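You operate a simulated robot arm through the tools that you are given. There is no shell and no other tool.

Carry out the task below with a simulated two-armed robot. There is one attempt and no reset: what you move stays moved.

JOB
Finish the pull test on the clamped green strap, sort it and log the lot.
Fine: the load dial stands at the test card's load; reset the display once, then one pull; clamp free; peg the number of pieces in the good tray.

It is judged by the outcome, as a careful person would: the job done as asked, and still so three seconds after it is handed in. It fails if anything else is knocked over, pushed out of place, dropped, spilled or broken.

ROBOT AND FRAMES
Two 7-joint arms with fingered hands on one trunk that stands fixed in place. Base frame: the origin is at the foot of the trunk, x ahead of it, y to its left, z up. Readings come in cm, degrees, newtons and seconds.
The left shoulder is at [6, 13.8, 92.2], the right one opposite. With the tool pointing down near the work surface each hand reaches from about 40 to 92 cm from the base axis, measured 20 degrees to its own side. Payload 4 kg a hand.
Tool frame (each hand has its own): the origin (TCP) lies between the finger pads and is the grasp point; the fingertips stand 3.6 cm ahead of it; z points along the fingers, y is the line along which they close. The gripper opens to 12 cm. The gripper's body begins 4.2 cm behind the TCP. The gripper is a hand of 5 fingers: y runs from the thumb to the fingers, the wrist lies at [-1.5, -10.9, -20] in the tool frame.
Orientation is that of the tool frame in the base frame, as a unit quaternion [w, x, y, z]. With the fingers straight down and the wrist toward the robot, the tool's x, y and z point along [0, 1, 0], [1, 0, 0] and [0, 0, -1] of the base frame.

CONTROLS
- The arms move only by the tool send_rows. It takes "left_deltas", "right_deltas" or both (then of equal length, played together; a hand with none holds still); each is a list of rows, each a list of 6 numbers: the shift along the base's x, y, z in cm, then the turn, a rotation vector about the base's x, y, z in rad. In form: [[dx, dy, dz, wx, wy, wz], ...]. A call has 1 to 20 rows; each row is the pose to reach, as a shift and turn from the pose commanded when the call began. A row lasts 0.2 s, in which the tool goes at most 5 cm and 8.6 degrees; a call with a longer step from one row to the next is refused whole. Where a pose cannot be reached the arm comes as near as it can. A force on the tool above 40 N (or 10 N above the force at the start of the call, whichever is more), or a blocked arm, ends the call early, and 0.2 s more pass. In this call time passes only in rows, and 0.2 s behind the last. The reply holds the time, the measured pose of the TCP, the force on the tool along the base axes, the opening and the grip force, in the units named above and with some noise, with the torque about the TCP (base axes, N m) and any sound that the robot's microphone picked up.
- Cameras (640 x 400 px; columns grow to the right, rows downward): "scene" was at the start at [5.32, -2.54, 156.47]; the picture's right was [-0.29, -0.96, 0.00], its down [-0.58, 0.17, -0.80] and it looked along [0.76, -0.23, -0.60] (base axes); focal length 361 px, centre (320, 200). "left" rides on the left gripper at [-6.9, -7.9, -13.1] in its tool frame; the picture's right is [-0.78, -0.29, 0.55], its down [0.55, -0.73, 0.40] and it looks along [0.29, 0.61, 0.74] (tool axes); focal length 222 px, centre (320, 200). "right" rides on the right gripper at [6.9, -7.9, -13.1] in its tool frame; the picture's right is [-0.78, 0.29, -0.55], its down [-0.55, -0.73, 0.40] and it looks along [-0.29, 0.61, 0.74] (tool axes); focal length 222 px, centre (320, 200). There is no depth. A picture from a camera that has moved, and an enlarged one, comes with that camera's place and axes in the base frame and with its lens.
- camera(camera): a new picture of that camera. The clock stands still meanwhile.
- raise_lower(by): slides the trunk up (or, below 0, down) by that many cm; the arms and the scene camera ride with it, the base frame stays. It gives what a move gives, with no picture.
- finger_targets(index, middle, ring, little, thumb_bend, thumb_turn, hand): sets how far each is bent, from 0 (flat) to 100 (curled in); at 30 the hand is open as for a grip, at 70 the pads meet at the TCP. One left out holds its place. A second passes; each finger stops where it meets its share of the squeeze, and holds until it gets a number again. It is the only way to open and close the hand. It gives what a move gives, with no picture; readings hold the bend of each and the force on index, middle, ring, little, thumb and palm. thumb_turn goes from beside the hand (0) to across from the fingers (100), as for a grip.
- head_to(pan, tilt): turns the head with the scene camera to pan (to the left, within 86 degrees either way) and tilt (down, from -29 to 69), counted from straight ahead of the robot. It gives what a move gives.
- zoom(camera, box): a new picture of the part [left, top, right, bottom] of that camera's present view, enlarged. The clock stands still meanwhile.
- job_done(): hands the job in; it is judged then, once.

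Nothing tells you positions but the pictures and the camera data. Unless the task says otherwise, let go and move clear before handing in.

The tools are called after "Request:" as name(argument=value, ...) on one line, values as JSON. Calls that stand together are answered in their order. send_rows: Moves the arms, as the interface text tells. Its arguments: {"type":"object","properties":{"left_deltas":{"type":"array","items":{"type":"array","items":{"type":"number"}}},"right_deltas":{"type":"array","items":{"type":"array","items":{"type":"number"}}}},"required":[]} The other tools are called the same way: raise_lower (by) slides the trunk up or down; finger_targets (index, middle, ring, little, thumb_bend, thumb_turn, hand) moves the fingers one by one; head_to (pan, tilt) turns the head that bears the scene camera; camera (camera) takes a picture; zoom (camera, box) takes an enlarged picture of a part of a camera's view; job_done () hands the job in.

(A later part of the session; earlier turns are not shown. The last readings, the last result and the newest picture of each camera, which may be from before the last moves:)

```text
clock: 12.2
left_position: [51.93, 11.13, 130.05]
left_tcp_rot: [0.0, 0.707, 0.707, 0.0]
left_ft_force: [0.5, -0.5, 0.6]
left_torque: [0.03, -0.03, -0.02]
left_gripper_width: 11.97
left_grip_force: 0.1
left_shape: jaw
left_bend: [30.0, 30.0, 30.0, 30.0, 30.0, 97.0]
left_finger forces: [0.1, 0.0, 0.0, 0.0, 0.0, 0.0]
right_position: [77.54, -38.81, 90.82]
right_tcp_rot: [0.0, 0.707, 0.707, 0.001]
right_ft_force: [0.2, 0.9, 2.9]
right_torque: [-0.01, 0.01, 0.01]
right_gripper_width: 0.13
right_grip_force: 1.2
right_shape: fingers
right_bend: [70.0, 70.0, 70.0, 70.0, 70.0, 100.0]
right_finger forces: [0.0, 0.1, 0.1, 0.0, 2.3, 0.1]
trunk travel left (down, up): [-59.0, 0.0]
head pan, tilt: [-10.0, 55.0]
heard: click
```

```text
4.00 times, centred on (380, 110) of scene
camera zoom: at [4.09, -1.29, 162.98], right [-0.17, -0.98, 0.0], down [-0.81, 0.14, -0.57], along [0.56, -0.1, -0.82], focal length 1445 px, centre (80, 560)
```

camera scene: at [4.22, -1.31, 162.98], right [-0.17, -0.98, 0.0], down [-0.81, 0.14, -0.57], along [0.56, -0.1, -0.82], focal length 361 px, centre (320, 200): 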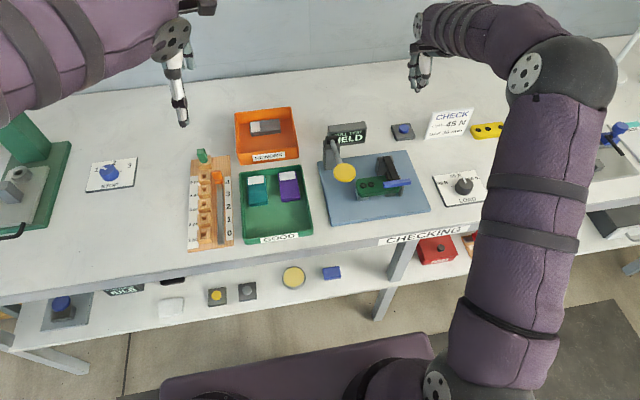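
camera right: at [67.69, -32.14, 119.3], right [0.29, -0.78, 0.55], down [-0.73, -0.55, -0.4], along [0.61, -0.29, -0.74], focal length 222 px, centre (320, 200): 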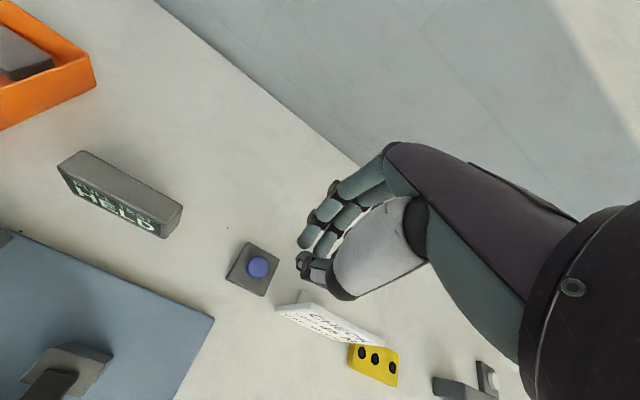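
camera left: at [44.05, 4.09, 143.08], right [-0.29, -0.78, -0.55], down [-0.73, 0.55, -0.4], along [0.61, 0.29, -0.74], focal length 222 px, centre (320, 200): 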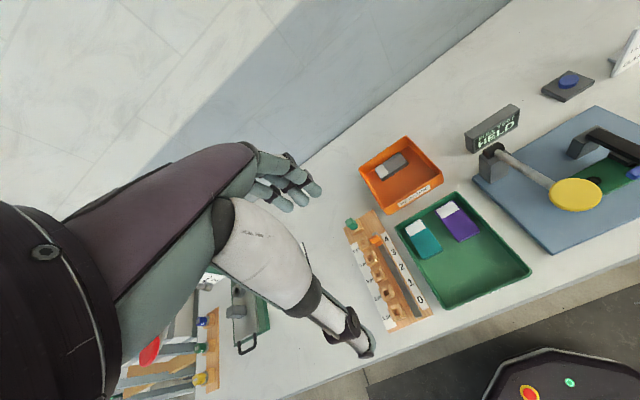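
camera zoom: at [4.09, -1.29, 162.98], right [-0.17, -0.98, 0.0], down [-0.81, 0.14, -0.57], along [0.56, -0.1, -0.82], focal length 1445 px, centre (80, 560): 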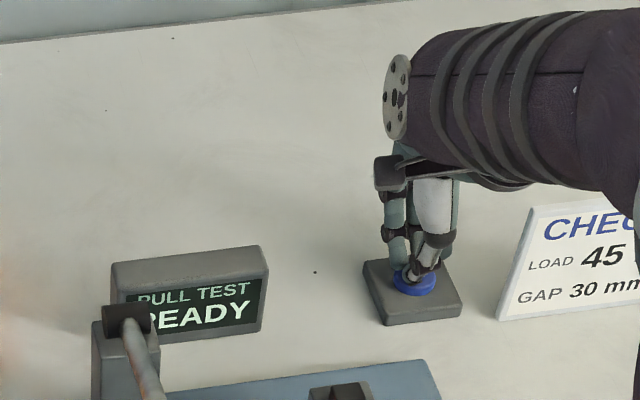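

The button clicked and the display now reads READY, so the reset is done once. I'll lift straight up, then curl the ring and little fingers so the strap side stays clear for the pull.

Request:
send_rows(right_deltas=[[0, 0, 1, 0, 0, 0], [0, 0, 4, 0, 0, 0], [0, 0, 8, 0, 0, 0], [0, 0, 12, 0, 0, 0], [0, 0, 16, 0, 0, 0], [0, 0, 20, 0, 0, 0]])

Request:
finger_targets(hand="right", ring=100, little=100)

Request:
camera(camera="right")

Request:
zoom(camera="scene", box=[300, 90, 450, 210])

```text
clock: 13.6
left_position: [51.82, 11.1, 130.12]
left_tcp_rot: [0.0, 0.707, 0.708, -0.001]
left_ft_force: [-0.4, 0.8, 0.4]
left_torque: [0.0, 0.03, 0.03]
left_gripper_width: 11.94
left_grip_force: 0.1
left_shape: jaw
left_bend: [30.0, 30.0, 30.0, 30.0, 30.0, 97.0]
left_finger forces: [0.0, 0.1, 0.0, 0.1, 0.0, 0.0]
right_position: [77.51, -38.87, 110.9]
right_tcp_rot: [0.0, 0.707, 0.707, -0.001]
right_ft_force: [0.2, -0.2, 0.4]
right_torque: [0.0, -0.01, 0.0]
right_gripper_width: 0.13
right_grip_force: 0.1
right_shape: fingers
right_bend: [70.0, 70.0, 70.0, 70.0, 70.0, 100.0]
right_finger forces: [0.0, 0.0, 0.0, 0.0, 0.1, 0.0]
trunk travel left (down, up): [-59.0, 0.0]
head pan, tilt: [-10.0, 55.0]
```

```text
clock: 14.6
left_position: [52.04, 10.99, 130.11]
left_tcp_rot: [0.0, 0.707, 0.707, 0.0]
left_ft_force: [0.3, -0.4, -0.1]
left_torque: [0.0, -0.02, 0.02]
left_gripper_width: 11.99
left_grip_force: 0.1
left_shape: jaw
left_bend: [30.0, 30.0, 30.0, 30.0, 30.0, 97.0]
left_finger forces: [0.0, 0.0, 0.0, 0.0, 0.0, 0.0]
right_position: [77.6, -38.97, 110.69]
right_tcp_rot: [0.0, 0.707, 0.707, -0.001]
right_ft_force: [-0.6, -0.6, 0.6]
right_torque: [-0.03, 0.0, -0.01]
right_gripper_width: 0.13
right_grip_force: 0.1
right_shape: fingers
right_bend: [70.0, 70.0, 100.0, 100.0, 70.0, 100.0]
right_finger forces: [0.0, 0.0, 0.0, 0.1, 0.0, 0.1]
trunk travel left (down, up): [-59.0, 0.0]
head pan, tilt: [-10.0, 55.0]
```

```text
taken
camera right: at [69.67, -32.12, 123.85], right [0.29, -0.78, 0.55], down [-0.74, -0.55, -0.4], along [0.61, -0.29, -0.74], focal length 222 px, centre (320, 200)
```

right: 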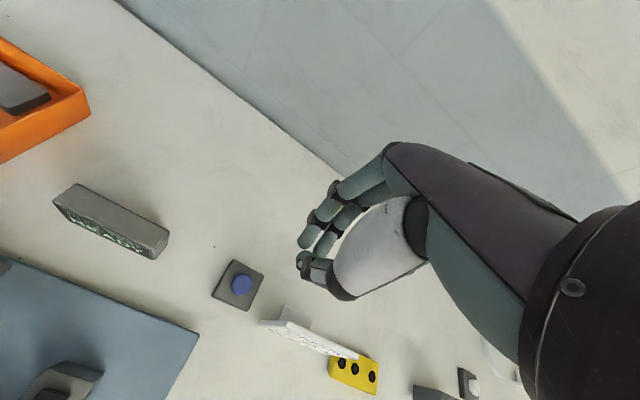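

```text
3.33 times, centred on (375, 150) of scene
camera zoom: at [4.13, -1.31, 162.98], right [-0.17, -0.98, 0.0], down [-0.81, 0.14, -0.57], along [0.56, -0.1, -0.82], focal length 1204 px, centre (137, 367)
```

zoom: 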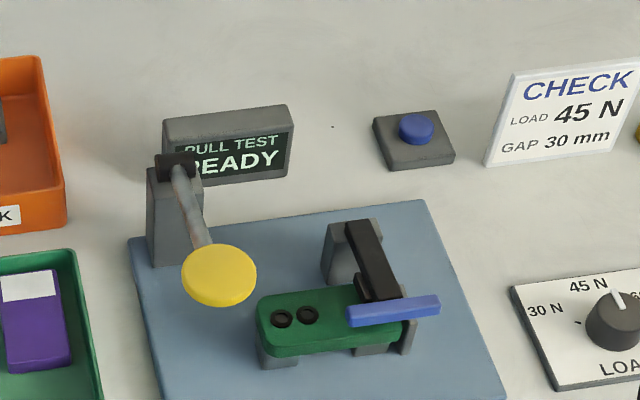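

Display READY; card, dial and strap are untouched. I'll bring the right hand towards the lever and check the dial from a second angle before the single pull.

Request:
send_rows(right_deltas=[[-3, 1.5, 2, 0, 0, 0], [-7, 3, 3, 0, 0, 0], [-11, 5, 4, 0, 0, 0], [-15, 7, 4.5, 0, 0, 0], [-19.5, 9, 4.5, 0, 0, 0]])

Request:
camera(camera="right")

Request:
zoom(camera="right", box=[270, 320, 370, 400])

Request:
camera(camera="scene")

```text
clock: 15.8
left_position: [51.76, 11.04, 130.14]
left_tcp_rot: [0.0, 0.707, 0.707, 0.0]
left_ft_force: [-0.4, 0.6, -0.3]
left_torque: [-0.03, 0.01, 0.02]
left_gripper_width: 11.97
left_grip_force: 0.1
left_shape: jaw
left_bend: [30.0, 30.0, 30.0, 30.0, 30.0, 97.0]
left_finger forces: [0.1, 0.1, 0.0, 0.1, 0.1, 0.0]
right_position: [57.9, -29.93, 115.42]
right_tcp_rot: [-0.001, 0.708, 0.706, 0.001]
right_ft_force: [-0.6, -1.1, 0.7]
right_torque: [-0.03, -0.03, 0.0]
right_gripper_width: 0.11
right_grip_force: 0.1
right_shape: fingers
right_bend: [70.0, 70.0, 100.0, 100.0, 70.0, 100.0]
right_finger forces: [0.1, 0.0, 0.0, 0.0, 0.0, 0.1]
trunk travel left (down, up): [-59.0, 0.0]
head pan, tilt: [-10.0, 55.0]
```

```text
taken
camera right: at [49.99, -23.03, 128.53], right [0.29, -0.79, 0.55], down [-0.73, -0.55, -0.4], along [0.61, -0.29, -0.74], focal length 222 px, centre (320, 200)
```

right: 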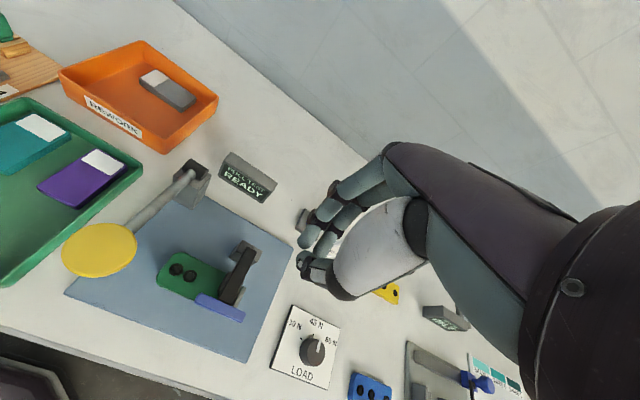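

```text
5.00 times, centred on (320, 360) of right
camera zoom: at [49.99, -23.03, 128.53], right [0.29, -0.79, 0.55], down [-0.73, -0.55, -0.4], along [0.61, -0.29, -0.74], focal length 1111 px, centre (320, -600)
```

zoom: 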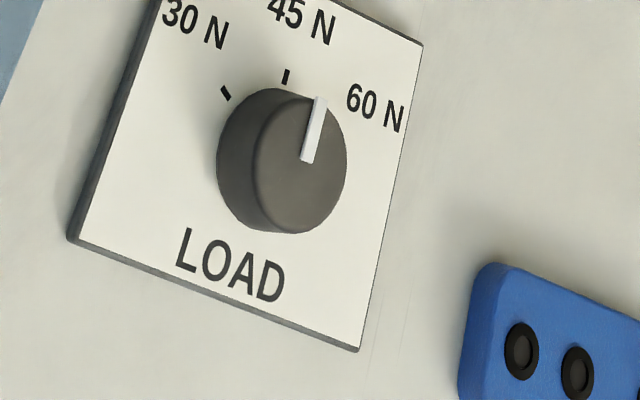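

```text
taken
camera scene: at [3.91, -1.31, 162.98], right [-0.17, -0.98, 0.0], down [-0.81, 0.14, -0.57], along [0.57, -0.1, -0.82], focal length 361 px, centre (320, 200)
```

scene: 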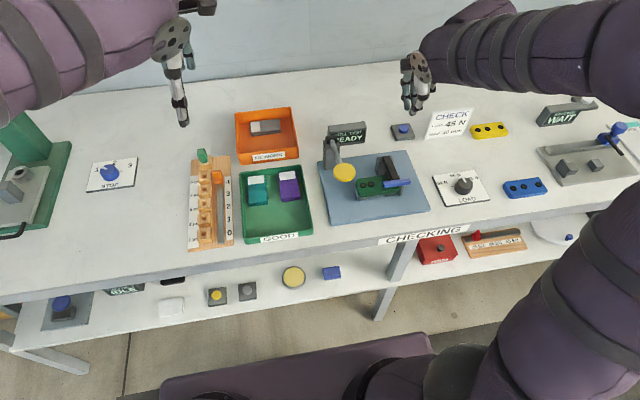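

From this angle the pointer also reads 45 N, so the dial stays put. The yellow pad is at about (53.3, -15.5, 101), with its pivot behind it. I'll bring the right fingertips over the pad.

Request:
send_rows(right_deltas=[[-1, 4, -0.5, 0, 0, 0], [-2.5, 8, -1.5, 0, 0, 0], [-4, 12, -3, 0, 0, 0], [-4.5, 14.7, -5, 0, 0, 0], [-4.5, 14.7, -7, 0, 0, 0]])

Request:
camera(camera="right")

Request:
zoom(camera="scene", box=[290, 90, 440, 210])

Request:
camera(camera="left")

```text
clock: 17.0
left_position: [51.88, 11.03, 130.08]
left_tcp_rot: [0.0, 0.707, 0.707, 0.0]
left_ft_force: [0.7, 0.3, 0.6]
left_torque: [0.03, 0.02, 0.0]
left_gripper_width: 11.96
left_grip_force: 0.1
left_shape: jaw
left_bend: [30.0, 30.0, 30.0, 30.0, 30.0, 97.0]
left_finger forces: [0.1, 0.1, 0.0, 0.0, 0.0, 0.0]
right_position: [53.69, -15.2, 108.32]
right_tcp_rot: [0.0, 0.707, 0.707, 0.0]
right_ft_force: [0.4, -1.4, 0.4]
right_torque: [0.0, -0.04, -0.01]
right_gripper_width: 0.13
right_grip_force: 0.0
right_shape: fingers
right_bend: [70.0, 70.0, 100.0, 100.0, 70.0, 100.0]
right_finger forces: [0.0, 0.0, 0.0, 0.1, 0.1, 0.0]
trunk travel left (down, up): [-59.0, 0.0]
head pan, tilt: [-10.0, 55.0]
```

```text
taken
camera right: at [45.74, -8.38, 121.45], right [0.29, -0.79, 0.55], down [-0.74, -0.55, -0.4], along [0.61, -0.29, -0.74], focal length 222 px, centre (320, 200)
```

right: 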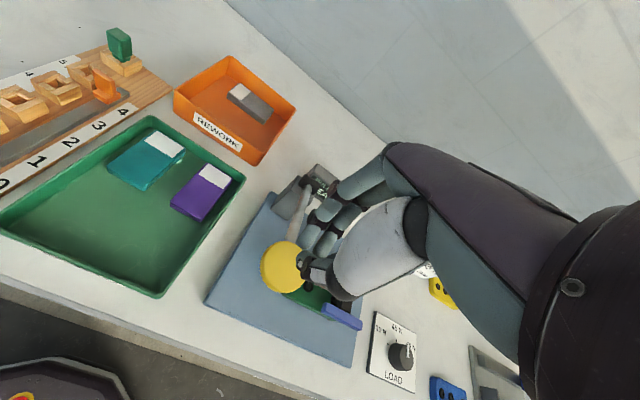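

```text
3.33 times, centred on (365, 150) of scene
camera zoom: at [4.13, -1.35, 162.98], right [-0.17, -0.98, 0.0], down [-0.81, 0.14, -0.57], along [0.56, -0.1, -0.82], focal length 1204 px, centre (170, 367)
```

zoom: 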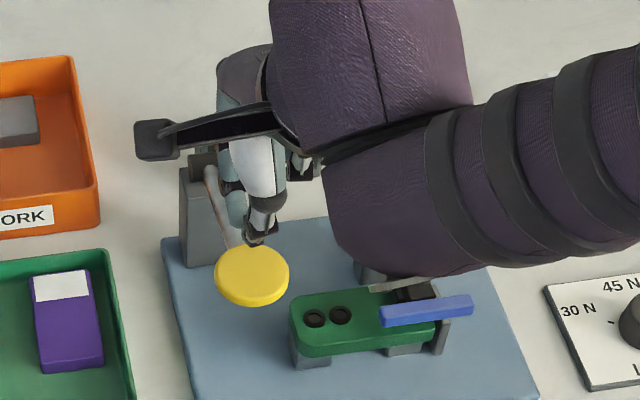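

```text
taken
camera left: at [44.05, 4.04, 143.09], right [-0.29, -0.78, -0.55], down [-0.73, 0.55, -0.4], along [0.61, 0.29, -0.74], focal length 222 px, centre (320, 200)
```

left: 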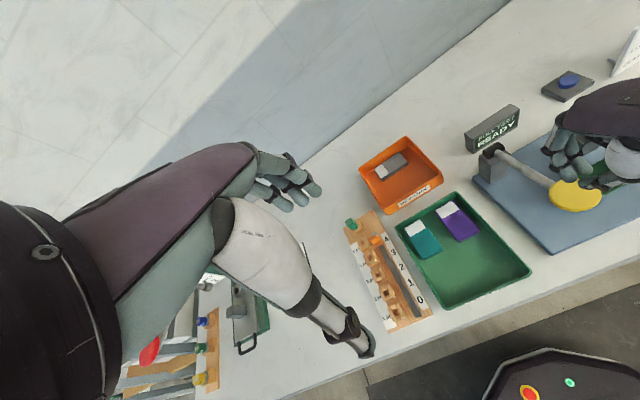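

The thumb tip is right above the pad's centre. I'll push down smoothly along the lever's arc and watch the force.

Request:
send_rows(right_deltas=[[-0.2, 0, -0.8, 0, 0, 0], [-0.3, 0, -1.6, 0, 0, 0], [-0.3, 0, -2.4, 0, 0, 0], [-0.3, 0, -3.0, 0, 0, 0], [-0.3, 0, -3.5, 0, 0, 0], [-0.4, 0, -4.0, 0, 0, 0], [-0.4, 0, -4.5, 0, 0, 0], [-0.5, 0, -5.0, 0, 0, 0]])

Request:
zoom(camera="scene", box=[290, 90, 440, 210])

Request:
zoom(camera="left", box=[440, 60, 640, 260])

```text
clock: 18.8
left_position: [51.99, 10.87, 130.03]
left_tcp_rot: [0.0, 0.707, 0.708, 0.0]
left_ft_force: [0.2, -0.1, 0.6]
left_torque: [0.0, -0.02, -0.03]
left_gripper_width: 11.96
left_grip_force: 0.0
left_shape: jaw
left_bend: [30.0, 30.0, 30.0, 30.0, 30.0, 97.0]
left_finger forces: [0.0, 0.1, 0.1, 0.1, 0.0, 0.0]
right_position: [53.24, -15.23, 103.43]
right_tcp_rot: [-0.001, 0.708, 0.707, 0.0]
right_ft_force: [-0.4, -0.5, 1.3]
right_torque: [0.02, 0.03, 0.03]
right_gripper_width: 0.02
right_grip_force: 0.9
right_shape: fingers
right_bend: [70.0, 70.0, 100.0, 100.0, 70.0, 100.0]
right_finger forces: [0.9, 0.1, 0.1, 0.0, 0.0, 0.1]
trunk travel left (down, up): [-59.0, 0.0]
head pan, tilt: [-10.0, 55.0]
```

```text
3.33 times, centred on (365, 150) of scene
camera zoom: at [4.11, -1.31, 162.98], right [-0.17, -0.98, 0.0], down [-0.81, 0.14, -0.57], along [0.56, -0.1, -0.82], focal length 1204 px, centre (170, 367)
```

zoom: 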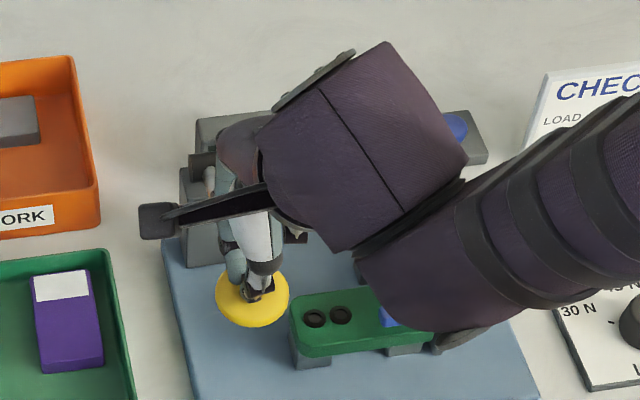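

```text
2.00 times, centred on (540, 160) of left
camera zoom: at [44.04, 4.08, 143.09], right [-0.29, -0.78, -0.55], down [-0.73, 0.55, -0.4], along [0.61, 0.29, -0.74], focal length 444 px, centre (-120, 280)
```

zoom: 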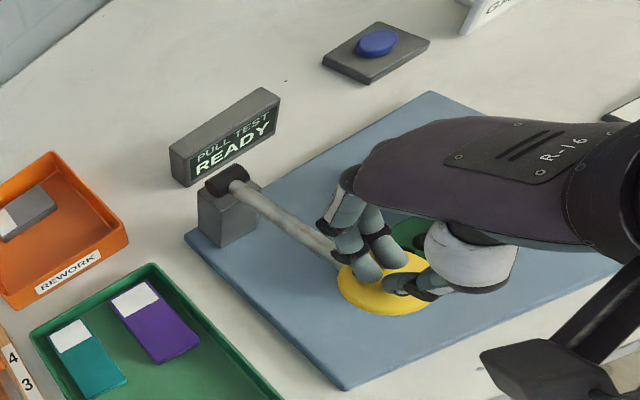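

The pad is moving down under a light load of about 1 N. I'll continue the same stroke.

Request:
send_rows(right_deltas=[[0, 0, -0.5, 0, 0, 0], [-0.1, 0, -1.0, 0, 0, 0], [-0.1, 0, -1.5, 0, 0, 0], [-0.1, 0, -2.0, 0, 0, 0], [-0.1, 0, -2.5, 0, 0, 0], [-0.1, 0, -3.0, 0, 0, 0], [0, 0, -3.5, 0, 0, 0], [0, 0, -4.0, 0, 0, 0]])

Request:
camera(camera="scene")

Request:
zoom(camera="left", box=[440, 60, 640, 260])

```text
clock: 20.6
left_position: [51.96, 11.03, 130.12]
left_tcp_rot: [0.0, 0.707, 0.707, 0.0]
left_ft_force: [-0.3, 0.4, -1.4]
left_torque: [0.01, -0.01, 0.03]
left_gripper_width: 11.98
left_grip_force: 0.1
left_shape: jaw
left_bend: [30.0, 30.0, 30.0, 30.0, 30.0, 97.0]
left_finger forces: [0.0, 0.0, 0.0, 0.0, 0.1, 0.0]
right_position: [53.05, -15.2, 99.34]
right_tcp_rot: [0.0, 0.707, 0.707, 0.0]
right_ft_force: [-1.7, -0.5, 2.5]
right_torque: [-0.03, 0.03, 0.01]
right_gripper_width: 0.0
right_grip_force: 2.2
right_shape: fingers
right_bend: [70.0, 70.0, 100.0, 100.0, 70.0, 100.0]
right_finger forces: [1.3, 1.7, 0.1, 0.1, 0.0, 0.0]
trunk travel left (down, up): [-59.0, 0.0]
head pan, tilt: [-10.0, 55.0]
```

```text
taken
camera scene: at [4.09, -1.32, 162.98], right [-0.17, -0.98, 0.0], down [-0.81, 0.14, -0.57], along [0.56, -0.1, -0.82], focal length 361 px, centre (320, 200)
```

scene: 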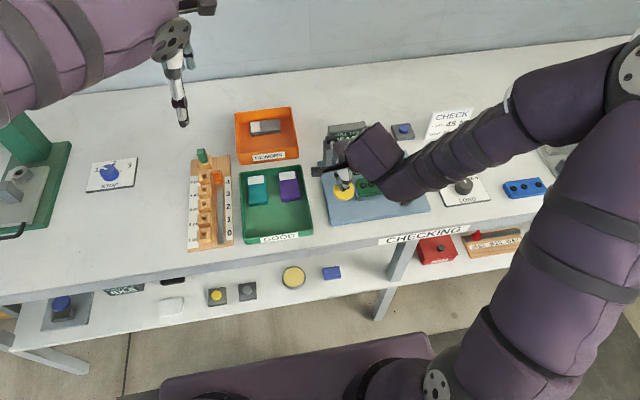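

```text
2.00 times, centred on (540, 160) of left
camera zoom: at [44.02, 4.07, 143.1], right [-0.29, -0.78, -0.55], down [-0.73, 0.55, -0.4], along [0.61, 0.29, -0.74], focal length 444 px, centre (-120, 280)
```

zoom: 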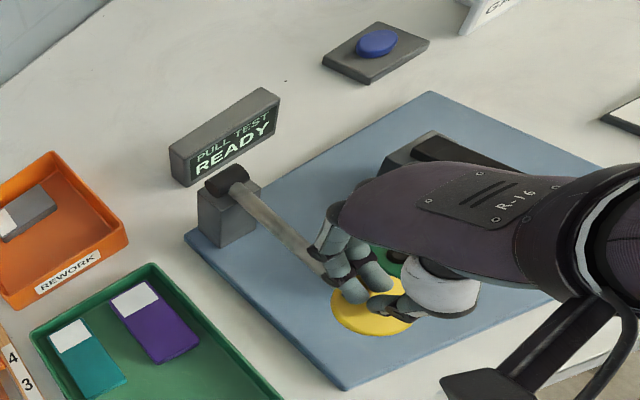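

The lever is about level, with 2.5 N, and the display still shows READY. I'll continue down.

Request:
send_rows(right_deltas=[[0, 0, -0.5, 0, 0, 0], [0.1, 0, -1.0, 0, 0, 0], [0.2, 0, -1.5, 0, 0, 0], [0.3, 0, -2.0, 0, 0, 0], [0.4, 0, -2.5, 0, 0, 0], [0.5, 0, -3.0, 0, 0, 0]])

Request:
zoom(camera="scene", box=[290, 90, 440, 210])

Request:
zoom(camera="left", box=[440, 60, 640, 260])

```text
clock: 21.8
left_position: [51.62, 11.07, 130.2]
left_tcp_rot: [0.001, 0.707, 0.707, 0.001]
left_ft_force: [-1.1, 0.4, -0.7]
left_torque: [0.0, -0.02, -0.01]
left_gripper_width: 11.95
left_grip_force: 0.1
left_shape: jaw
left_bend: [30.0, 30.0, 30.0, 30.0, 30.0, 97.0]
left_finger forces: [0.0, 0.0, 0.0, 0.0, 0.0, 0.0]
right_position: [53.57, -15.09, 97.67]
right_tcp_rot: [0.006, 0.707, 0.707, 0.005]
right_ft_force: [-11.5, -1.9, 26.2]
right_torque: [-0.12, 0.28, -0.04]
right_gripper_width: 0.0
right_grip_force: 16.4
right_shape: fingers
right_bend: [72.0, 73.0, 100.0, 100.0, 69.0, 100.0]
right_finger forces: [12.5, 11.1, 0.0, 0.0, 8.8, 0.0]
trunk travel left (down, up): [-59.0, 0.0]
head pan, tilt: [-10.0, 55.0]
stopped in row 5 (right hand): the force on the tool passed its limit at 45 N (the readings are from after the stop); the commanded pose is now the measured one
```

```text
3.33 times, centred on (365, 150) of scene
camera zoom: at [3.77, -1.29, 162.99], right [-0.17, -0.98, 0.0], down [-0.81, 0.14, -0.58], along [0.57, -0.1, -0.82], focal length 1204 px, centre (170, 367)
```

zoom: 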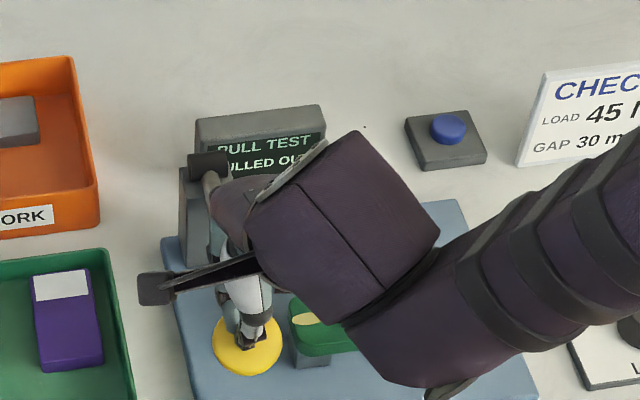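

```text
2.00 times, centred on (540, 160) of left
camera zoom: at [43.73, 4.09, 143.21], right [-0.29, -0.79, -0.55], down [-0.73, 0.55, -0.4], along [0.61, 0.29, -0.74], focal length 444 px, centre (-120, 280)
```

zoom: 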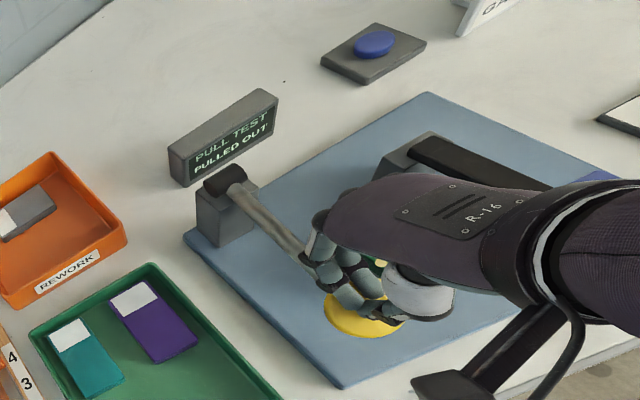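

The display now reads PULLED OUT, so the strap failed: it goes to REWORK and the GOOD count stays at 2. I'll ease off the lever by lifting gently.

Request:
send_rows(right_deltas=[[0, 0, 0.6, 0, 0, 0], [-0.2, 0, 1.4, 0, 0, 0], [-0.3, 0, 2.2, 0, 0, 0], [-0.4, 0, 3.0, 0, 0, 0], [-0.4, 0, 4.0, 0, 0, 0], [-0.4, 0, 5.0, 0, 0, 0], [-0.4, 0, 6.5, 0, 0, 0], [-0.4, 0, 8.5, 0, 0, 0], [-0.4, 0, 11, 0, 0, 0], [-0.4, 0, 14, 0, 0, 0]])

Request:
zoom(camera="left", box=[440, 60, 640, 260])

Request:
camera(camera="scene")

```text
clock: 24.0
left_position: [51.92, 11.03, 130.02]
left_tcp_rot: [0.0, 0.707, 0.707, 0.0]
left_ft_force: [0.1, -1.3, 1.1]
left_torque: [-0.01, -0.05, 0.01]
left_gripper_width: 11.97
left_grip_force: 0.1
left_shape: jaw
left_bend: [30.0, 30.0, 30.0, 30.0, 30.0, 97.0]
left_finger forces: [0.1, 0.0, 0.0, 0.0, 0.1, 0.0]
right_position: [53.25, -15.15, 111.34]
right_tcp_rot: [0.004, 0.708, 0.707, 0.003]
right_ft_force: [0.2, 1.4, -0.2]
right_torque: [0.01, 0.0, 0.01]
right_gripper_width: 0.15
right_grip_force: 0.0
right_shape: fingers
right_bend: [70.0, 70.0, 100.0, 100.0, 70.0, 100.0]
right_finger forces: [0.0, 0.0, 0.0, 0.0, 0.0, 0.1]
trunk travel left (down, up): [-59.0, 0.0]
head pan, tilt: [-10.0, 55.0]
```

```text
2.00 times, centred on (540, 160) of left
camera zoom: at [43.98, 4.13, 143.11], right [-0.29, -0.79, -0.55], down [-0.73, 0.55, -0.4], along [0.61, 0.29, -0.74], focal length 444 px, centre (-120, 280)
```

zoom: 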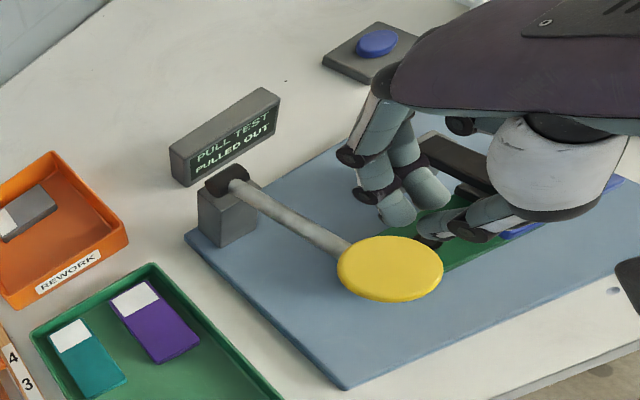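

```text
taken
camera scene: at [4.05, -1.27, 162.97], right [-0.17, -0.98, 0.0], down [-0.81, 0.14, -0.57], along [0.57, -0.1, -0.82], focal length 361 px, centre (320, 200)
```

scene: 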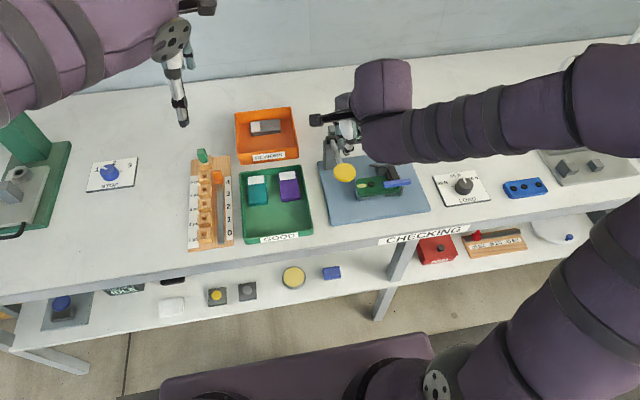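

The lever has sprung back up and the display holds PULLED OUT. I'll pull the right hand aside to get a clear look at the strap and clamp.

Request:
send_rows(right_deltas=[[0, -4, 1, 0, 0, 0], [0, -8, 2, 0, 0, 0], [0, -12, 3, 0, 0, 0], [0, -16, 4, 0, 0, 0], [0, -20, 4, 0, 0, 0], [0, -24, 4, 0, 0, 0], [-2, -28, 4, 0, 0, 0]])

Request:
finger_targets(hand="right", index=30, middle=30, ring=30, little=30, thumb_bend=30, thumb_turn=97)

Request:
zoom(camera="scene", box=[350, 145, 430, 205])

Request:
camera(camera="right")

Request:
zoom(camera="left", box=[540, 100, 640, 220])

```text
clock: 25.6
left_position: [51.92, 10.96, 130.11]
left_tcp_rot: [0.001, 0.707, 0.707, 0.0]
left_ft_force: [0.7, 1.3, -0.2]
left_torque: [0.0, -0.02, -0.01]
left_gripper_width: 11.96
left_grip_force: 0.0
left_shape: jaw
left_bend: [30.0, 30.0, 30.0, 30.0, 30.0, 97.0]
left_finger forces: [0.0, 0.0, 0.1, 0.1, 0.0, 0.0]
right_position: [51.44, -43.32, 115.48]
right_tcp_rot: [0.006, 0.707, 0.707, 0.004]
right_ft_force: [0.0, -0.6, 0.5]
right_torque: [0.03, -0.02, -0.04]
right_gripper_width: 0.13
right_grip_force: 0.1
right_shape: fingers
right_bend: [70.0, 70.0, 100.0, 100.0, 70.0, 100.0]
right_finger forces: [0.0, 0.0, 0.0, 0.1, 0.1, 0.0]
trunk travel left (down, up): [-59.0, 0.0]
head pan, tilt: [-10.0, 55.0]
```

```text
clock: 26.6
left_position: [51.92, 10.93, 130.02]
left_tcp_rot: [0.0, 0.706, 0.708, 0.0]
left_ft_force: [0.2, -0.4, -0.5]
left_torque: [0.02, -0.04, -0.02]
left_gripper_width: 11.96
left_grip_force: 0.0
left_shape: jaw
left_bend: [30.0, 30.0, 30.0, 30.0, 30.0, 97.0]
left_finger forces: [0.2, 0.1, 0.1, 0.0, 0.0, 0.1]
right_position: [51.39, -43.08, 115.24]
right_tcp_rot: [0.004, 0.707, 0.707, 0.003]
right_ft_force: [0.1, -0.1, 0.5]
right_torque: [0.03, 0.04, -0.01]
right_gripper_width: 11.92
right_grip_force: 0.0
right_shape: fingers
right_bend: [30.0, 30.0, 30.0, 30.0, 30.0, 94.0]
right_finger forces: [0.0, 0.1, 0.0, 0.0, 0.0, 0.0]
trunk travel left (down, up): [-59.0, 0.0]
head pan, tilt: [-10.0, 55.0]
```

```text
6.67 times, centred on (390, 175) of scene
camera zoom: at [4.12, -1.3, 162.98], right [-0.17, -0.98, 0.0], down [-0.81, 0.14, -0.57], along [0.56, -0.1, -0.82], focal length 2408 px, centre (-147, 367)
```

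zoom: 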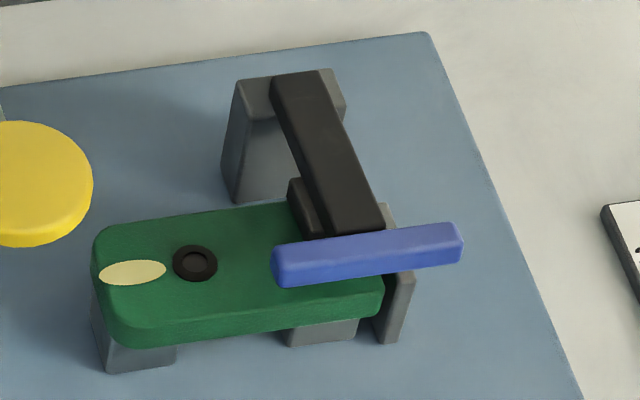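

```text
taken
camera right: at [43.38, -36.32, 128.31], right [0.29, -0.78, 0.55], down [-0.73, -0.55, -0.4], along [0.62, -0.29, -0.73], focal length 222 px, centre (320, 200)
```

right: 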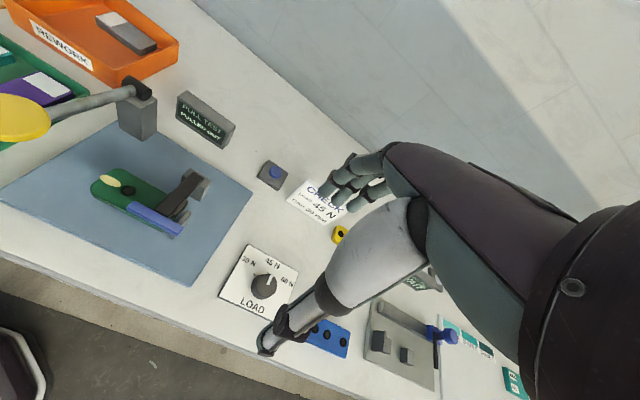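

```text
3.33 times, centred on (590, 160) of left
camera zoom: at [44.04, 4.09, 143.09], right [-0.29, -0.78, -0.55], down [-0.73, 0.55, -0.4], along [0.61, 0.29, -0.74], focal length 740 px, centre (-580, 333)
```

zoom: 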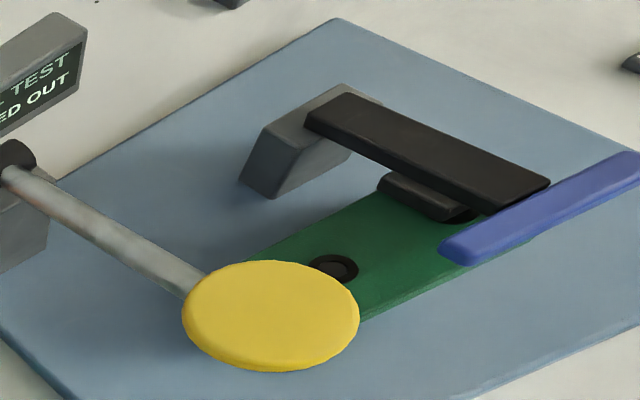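

One snap has torn out of the strap's left end, which confirms REWORK. The clamp arm hinges at the back post, and its blue bar runs along y around (54.2, -29.4, 93). I'll turn the right hand 90° so it can grip the bar's two ends and swing it up.

Request:
send_rows(right_deltas=[[0, 0, 0, 0, 0, 0.14], [0, 0, 0, 0, 0, 0.28], [0, 0, 0, 0, 0, 0.42], [0, 0, 0, 0, 0, 0.56], [0, 0, 0, 0, 0, 0.7], [0, 0, 0, 0, 0, 0.84], [0, 0, 0, 0, 0, 0.98], [0, 0, 0, 0, 0, 1.12], [0, 0, 0, 0, 0, 1.26], [0, 0, 0, 0, 0, 1.4], [0, 0, 0, 0, 0, 1.54], [0, 0, 0, 0, 0, 1.571]])

Request:
camera(camera="scene")

Request:
camera(camera="right")

```text
clock: 29.2
left_position: [52.01, 11.0, 130.07]
left_tcp_rot: [0.0, 0.707, 0.707, 0.0]
left_ft_force: [0.5, 0.4, -0.7]
left_torque: [0.02, -0.01, 0.03]
left_gripper_width: 11.97
left_grip_force: 0.1
left_shape: jaw
left_bend: [30.0, 30.0, 30.0, 30.0, 30.0, 97.0]
left_finger forces: [0.0, 0.0, 0.0, 0.1, 0.1, 0.0]
right_position: [51.29, -43.19, 115.43]
right_tcp_rot: [0.001, -0.001, 1.0, 0.005]
right_ft_force: [0.6, 0.9, 0.1]
right_torque: [0.02, -0.01, 0.0]
right_gripper_width: 11.92
right_grip_force: 0.0
right_shape: fingers
right_bend: [30.0, 30.0, 30.0, 30.0, 30.0, 94.0]
right_finger forces: [0.0, 0.0, 0.0, 0.0, 0.1, 0.0]
trunk travel left (down, up): [-59.0, 0.0]
head pan, tilt: [-10.0, 55.0]
```

```text
taken
camera scene: at [4.1, -1.3, 162.98], right [-0.17, -0.98, 0.0], down [-0.81, 0.14, -0.57], along [0.56, -0.1, -0.82], focal length 361 px, centre (320, 200)
```

scene: 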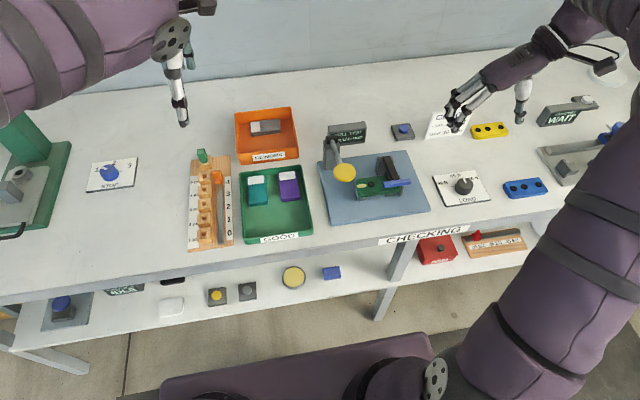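

```text
taken
camera right: at [44.39, -51.34, 128.38], right [0.78, 0.29, 0.55], down [0.55, -0.73, -0.4], along [0.29, 0.62, -0.73], focal length 222 px, centre (320, 200)
```

right: 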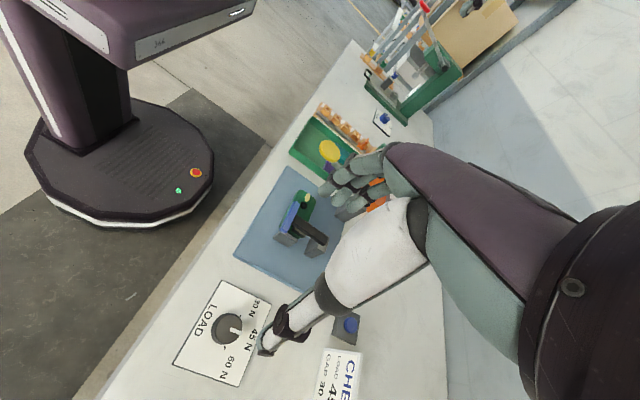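

The hand is turned as intended: fingers towards +y, thumb towards -y. I'll move it above the handle.

Request:
send_rows(right_deltas=[[1, 3.5, -1, 0, 0, 0], [2, 7, -3, 0, 0, 0], [3, 10.5, -5, 0, 0, 0], [3, 13.8, -7.5, 0, 0, 0], [3, 13.8, -10, 0, 0, 0], [3, 13.8, -12.5, 0, 0, 0]])

Request:
camera(camera="right")

Request:
zoom(camera="scene", box=[330, 110, 450, 210])

Request:
zoom(camera="left", box=[490, 80, 640, 220])

```text
clock: 30.6
left_position: [51.88, 10.97, 130.02]
left_tcp_rot: [0.0, 0.707, 0.707, 0.0]
left_ft_force: [-1.1, 0.7, 0.3]
left_torque: [0.0, 0.04, -0.02]
left_gripper_width: 11.97
left_grip_force: 0.0
left_shape: jaw
left_bend: [30.0, 30.0, 30.0, 30.0, 30.0, 97.0]
left_finger forces: [0.0, 0.0, 0.1, 0.1, 0.0, 0.1]
right_position: [54.45, -29.49, 103.01]
right_tcp_rot: [0.0, 0.0, 1.0, 0.004]
right_ft_force: [-0.3, 0.4, -0.2]
right_torque: [-0.01, 0.05, 0.02]
right_gripper_width: 11.95
right_grip_force: 0.2
right_shape: fingers
right_bend: [30.0, 30.0, 30.0, 30.0, 30.0, 94.0]
right_finger forces: [0.0, 0.0, 0.0, 0.0, 0.0, 0.0]
trunk travel left (down, up): [-59.0, 0.0]
head pan, tilt: [-10.0, 55.0]
```

```text
taken
camera right: at [47.4, -37.57, 115.8], right [0.78, 0.29, 0.55], down [0.55, -0.73, -0.4], along [0.29, 0.62, -0.73], focal length 222 px, centre (320, 200)
```

right: 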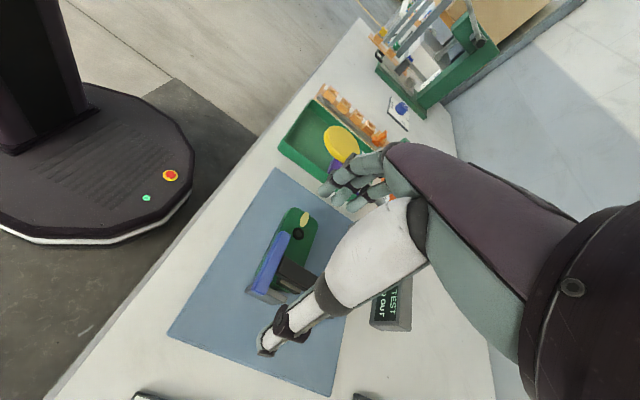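

```text
4.00 times, centred on (390, 160) of scene
camera zoom: at [4.15, -1.31, 162.98], right [-0.17, -0.98, 0.0], down [-0.81, 0.14, -0.57], along [0.56, -0.1, -0.82], focal length 1445 px, centre (40, 360)
```

zoom: 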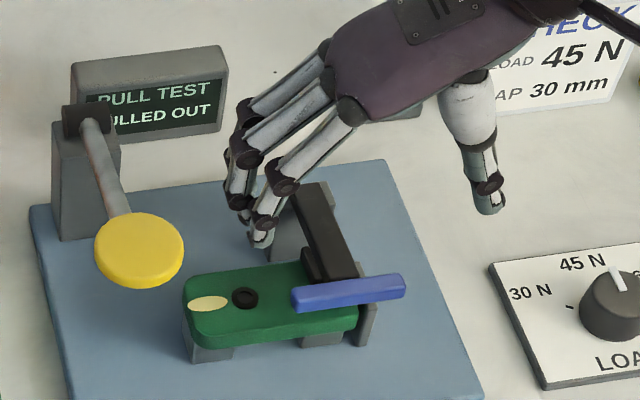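

```text
2.86 times, centred on (565, 150) of left
camera zoom: at [44.07, 4.08, 143.08], right [-0.29, -0.78, -0.55], down [-0.74, 0.55, -0.4], along [0.61, 0.29, -0.74], focal length 635 px, centre (-380, 343)
```

zoom: 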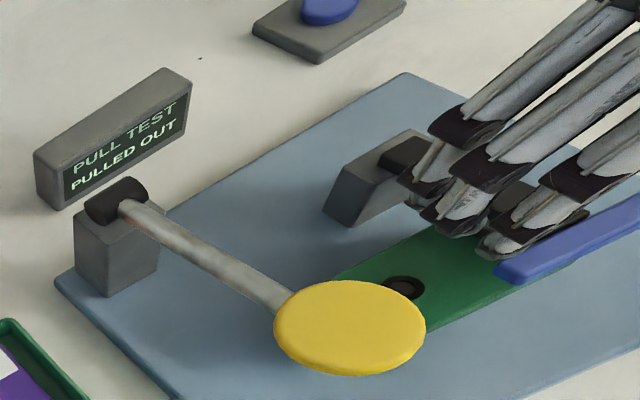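

The index fingertip and thumb are lined up with the bar's ends. I'll descend until the fingertips are beside the bar.

Request:
send_rows(right_deltas=[[0.2, 0.1, -1.5, 0, 0, 0], [0.25, 0.2, -3, 0, 0, 0], [0.25, 0.2, -4.5, 0, 0, 0], [0.25, 0.2, -6, 0, 0, 0], [0.25, 0.2, -6.8, 0, 0, 0], [0.25, 0.2, -7.4, 0, 0, 0]])

Request:
zoom(camera="scene", box=[340, 130, 440, 205])

Request:
zoom(camera="left", box=[520, 90, 640, 210])

Request:
zoom(camera="right", box=[200, 120, 440, 380])

```text
clock: 32.0
left_position: [51.93, 11.05, 129.98]
left_tcp_rot: [0.0, 0.707, 0.707, 0.001]
left_ft_force: [0.1, 0.7, -0.1]
left_torque: [0.01, 0.0, 0.03]
left_gripper_width: 11.98
left_grip_force: 0.0
left_shape: jaw
left_bend: [30.0, 30.0, 30.0, 30.0, 30.0, 97.0]
left_finger forces: [0.0, 0.0, 0.0, 0.0, 0.1, 0.2]
right_position: [54.63, -29.28, 95.33]
right_tcp_rot: [0.002, -0.001, 1.0, 0.004]
right_ft_force: [-0.6, 0.1, 0.2]
right_torque: [0.0, 0.01, -0.03]
right_gripper_width: 11.92
right_grip_force: 0.1
right_shape: fingers
right_bend: [30.0, 30.0, 30.0, 30.0, 30.0, 94.0]
right_finger forces: [0.0, 0.1, 0.1, 0.1, 0.1, 0.0]
trunk travel left (down, up): [-59.0, 0.0]
head pan, tilt: [-10.0, 55.0]
```

```text
5.33 times, centred on (390, 168) of scene
camera zoom: at [4.13, -1.32, 162.98], right [-0.17, -0.98, 0.0], down [-0.81, 0.14, -0.57], along [0.56, -0.1, -0.82], focal length 1926 px, centre (-53, 373)
```

zoom: 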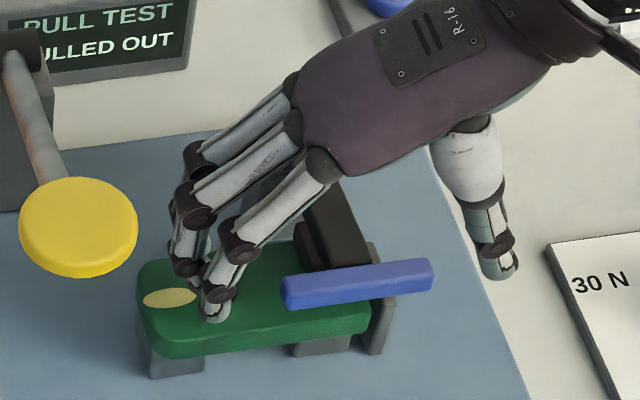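

```text
3.33 times, centred on (580, 150) of left
camera zoom: at [44.05, 4.08, 143.09], right [-0.29, -0.78, -0.55], down [-0.73, 0.55, -0.4], along [0.61, 0.29, -0.74], focal length 740 px, centre (-547, 367)
```

zoom: 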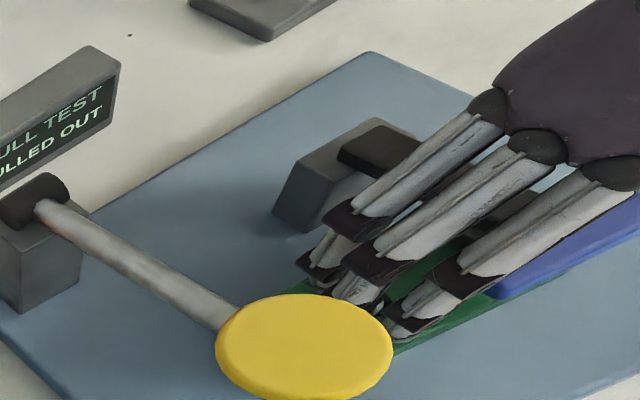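

```text
1.54 times, centred on (320, 250) of right
camera zoom: at [47.68, -37.35, 108.43], right [0.78, 0.29, 0.55], down [0.55, -0.73, -0.4], along [0.29, 0.62, -0.73], focal length 342 px, centre (320, 123)
```

zoom: 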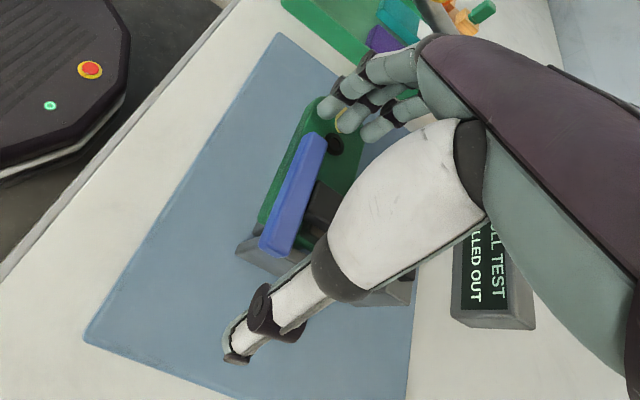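

The index tip is about 3 cm from the bar's left end and the thumb about the same from its right end. I'll close only those two on the bar.

Request:
finger_targets(hand="right", index=60, thumb_bend=60)

Request:
zoom(camera="scene", box=[340, 130, 440, 205])

Request:
zoom(camera="right", box=[200, 120, 440, 380])

```text
clock: 33.0
left_position: [51.88, 11.01, 130.05]
left_tcp_rot: [0.0, 0.707, 0.707, 0.0]
left_ft_force: [0.3, -0.1, 0.5]
left_torque: [-0.01, -0.02, 0.0]
left_gripper_width: 11.95
left_grip_force: 0.1
left_shape: jaw
left_bend: [30.0, 30.0, 30.0, 30.0, 30.0, 97.0]
left_finger forces: [0.0, 0.0, 0.0, 0.1, 0.0, 0.1]
right_position: [54.65, -29.15, 95.55]
right_tcp_rot: [0.001, -0.001, 1.0, 0.006]
right_ft_force: [1.0, -1.5, -0.7]
right_torque: [0.04, -0.02, -0.08]
right_gripper_width: 6.23
right_grip_force: 8.8
right_shape: fingers
right_bend: [50.0, 30.0, 30.0, 30.0, 53.0, 97.0]
right_finger forces: [8.2, 0.0, 0.0, 0.1, 10.4, 0.0]
trunk travel left (down, up): [-59.0, 0.0]
head pan, tilt: [-10.0, 55.0]
```

```text
5.33 times, centred on (390, 168) of scene
camera zoom: at [4.13, -1.32, 162.98], right [-0.17, -0.98, 0.0], down [-0.81, 0.14, -0.57], along [0.56, -0.1, -0.82], focal length 1926 px, centre (-53, 373)
```

zoom: 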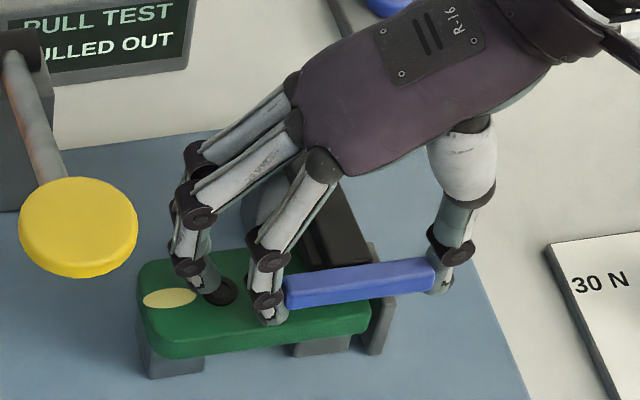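

```text
1.54 times, centred on (320, 250) of right
camera zoom: at [47.68, -37.37, 108.43], right [0.78, 0.29, 0.55], down [0.55, -0.73, -0.4], along [0.29, 0.62, -0.73], focal length 342 px, centre (320, 123)
```

zoom: 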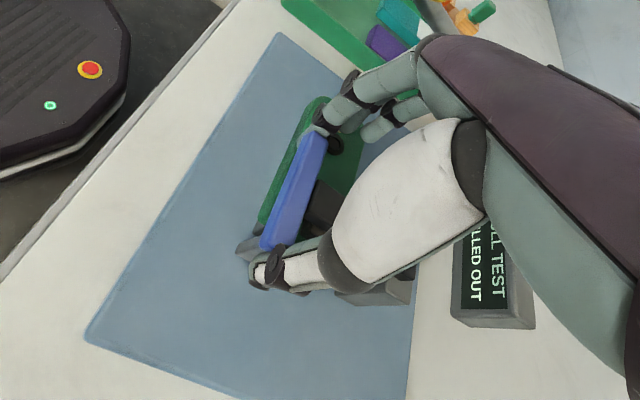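

Both ends are gripped at about 9 N. I'll lift the handle a little along its arc to see whether the arm follows.

Request:
send_rows(right_deltas=[[0.03, 0, 0.65, 0, 0, 0], [0.12, 0, 1.3, 0, 0, 0], [0.26, 0, 2.0, 0, 0, 0], [0.46, 0, 2.6, 0, 0, 0]])

Request:
zoom(camera="scene", box=[340, 130, 440, 205])

Request:
zoom(camera="left", box=[520, 90, 640, 210])

```text
clock: 34.0
left_position: [52.01, 11.1, 129.99]
left_tcp_rot: [0.0, 0.707, 0.707, -0.001]
left_ft_force: [0.1, -0.2, -0.2]
left_torque: [-0.01, -0.01, 0.0]
left_gripper_width: 11.96
left_grip_force: 0.0
left_shape: jaw
left_bend: [30.0, 30.0, 30.0, 30.0, 30.0, 97.0]
left_finger forces: [0.0, 0.1, 0.1, 0.0, 0.0, 0.0]
right_position: [54.96, -29.12, 98.21]
right_tcp_rot: [0.001, 0.0, 1.0, 0.005]
right_ft_force: [0.9, -2.5, -1.2]
right_torque: [0.01, 0.05, -0.03]
right_gripper_width: 6.18
right_grip_force: 8.9
right_shape: fingers
right_bend: [50.0, 30.0, 30.0, 30.0, 53.0, 97.0]
right_finger forces: [7.0, 0.1, 0.0, 0.0, 10.8, 0.1]
trunk travel left (down, up): [-59.0, 0.0]
head pan, tilt: [-10.0, 55.0]
```

```text
5.33 times, centred on (390, 168) of scene
camera zoom: at [4.13, -1.35, 162.97], right [-0.17, -0.98, 0.0], down [-0.81, 0.14, -0.57], along [0.56, -0.1, -0.82], focal length 1926 px, centre (-53, 373)
```

zoom: 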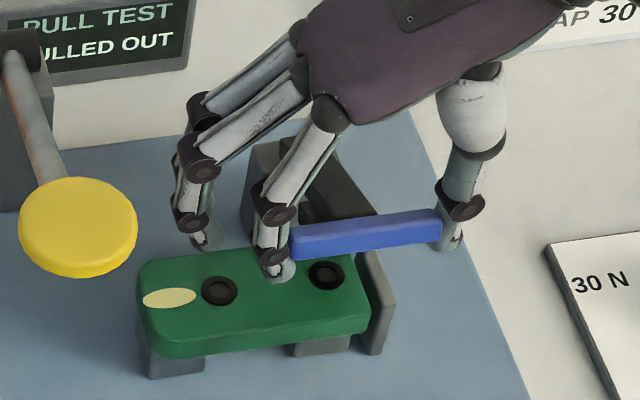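

```text
3.33 times, centred on (580, 150) of left
camera zoom: at [44.05, 4.05, 143.09], right [-0.29, -0.78, -0.55], down [-0.73, 0.55, -0.4], along [0.61, 0.29, -0.74], focal length 740 px, centre (-547, 367)
```

zoom: 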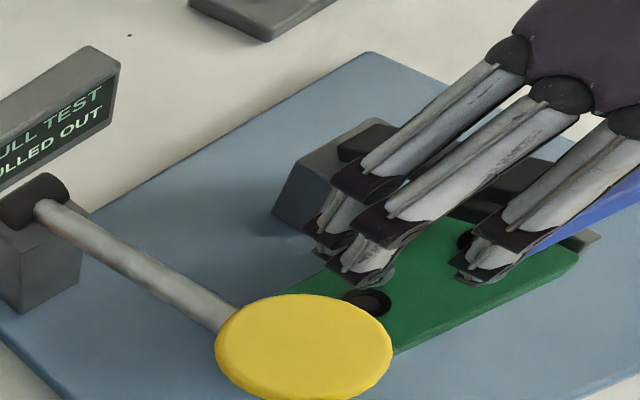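

The arm follows easily and the clamp pad is off the strap. I'll keep swinging the handle up along the arc.

Request:
send_rows(right_deltas=[[0.25, 0, 0.61, 0, 0, 0], [0.56, 0, 1.2, 0, 0, 0], [0.92, 0, 1.76, 0, 0, 0], [1.32, 0, 2.28, 0, 0, 0], [1.77, 0, 2.77, 0, 0, 0], [2.26, 0, 3.22, 0, 0, 0], [2.78, 0, 3.63, 0, 0, 0], [3.34, 0, 3.98, 0, 0, 0]])

Request:
zoom(camera="scene", box=[340, 110, 440, 185])

Request:
zoom(camera="left", box=[520, 90, 640, 210])

```text
clock: 35.8
left_position: [51.84, 11.11, 129.98]
left_tcp_rot: [0.001, 0.708, 0.707, 0.001]
left_ft_force: [1.7, -0.3, 0.0]
left_torque: [0.0, 0.03, -0.01]
left_gripper_width: 11.98
left_grip_force: 0.1
left_shape: jaw
left_bend: [30.0, 30.0, 30.0, 30.0, 30.0, 97.0]
left_finger forces: [0.1, 0.0, 0.1, 0.0, 0.0, 0.0]
right_position: [58.4, -29.19, 102.19]
right_tcp_rot: [0.001, 0.0, 1.0, 0.005]
right_ft_force: [-4.2, -4.5, 4.7]
right_torque: [-0.16, 0.17, 0.07]
right_gripper_width: 5.93
right_grip_force: 8.1
right_shape: fingers
right_bend: [51.0, 30.0, 30.0, 30.0, 54.0, 97.0]
right_finger forces: [6.2, 0.1, 0.1, 0.1, 10.5, 0.0]
trunk travel left (down, up): [-59.0, 0.0]
head pan, tilt: [-10.0, 55.0]
```

```text
5.33 times, centred on (390, 148) of scene
camera zoom: at [4.01, -1.33, 162.98], right [-0.17, -0.98, 0.0], down [-0.81, 0.14, -0.57], along [0.57, -0.1, -0.82], focal length 1926 px, centre (-53, 480)
```

zoom: 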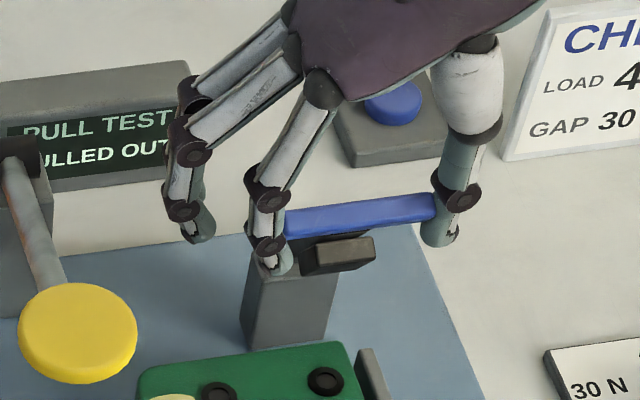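

```text
3.33 times, centred on (580, 150) of left
camera zoom: at [43.95, 4.06, 143.13], right [-0.29, -0.78, -0.55], down [-0.73, 0.55, -0.4], along [0.61, 0.29, -0.74], focal length 740 px, centre (-547, 367)
```

zoom: 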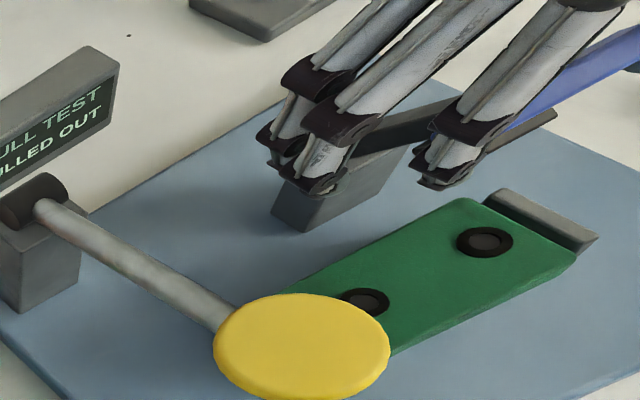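

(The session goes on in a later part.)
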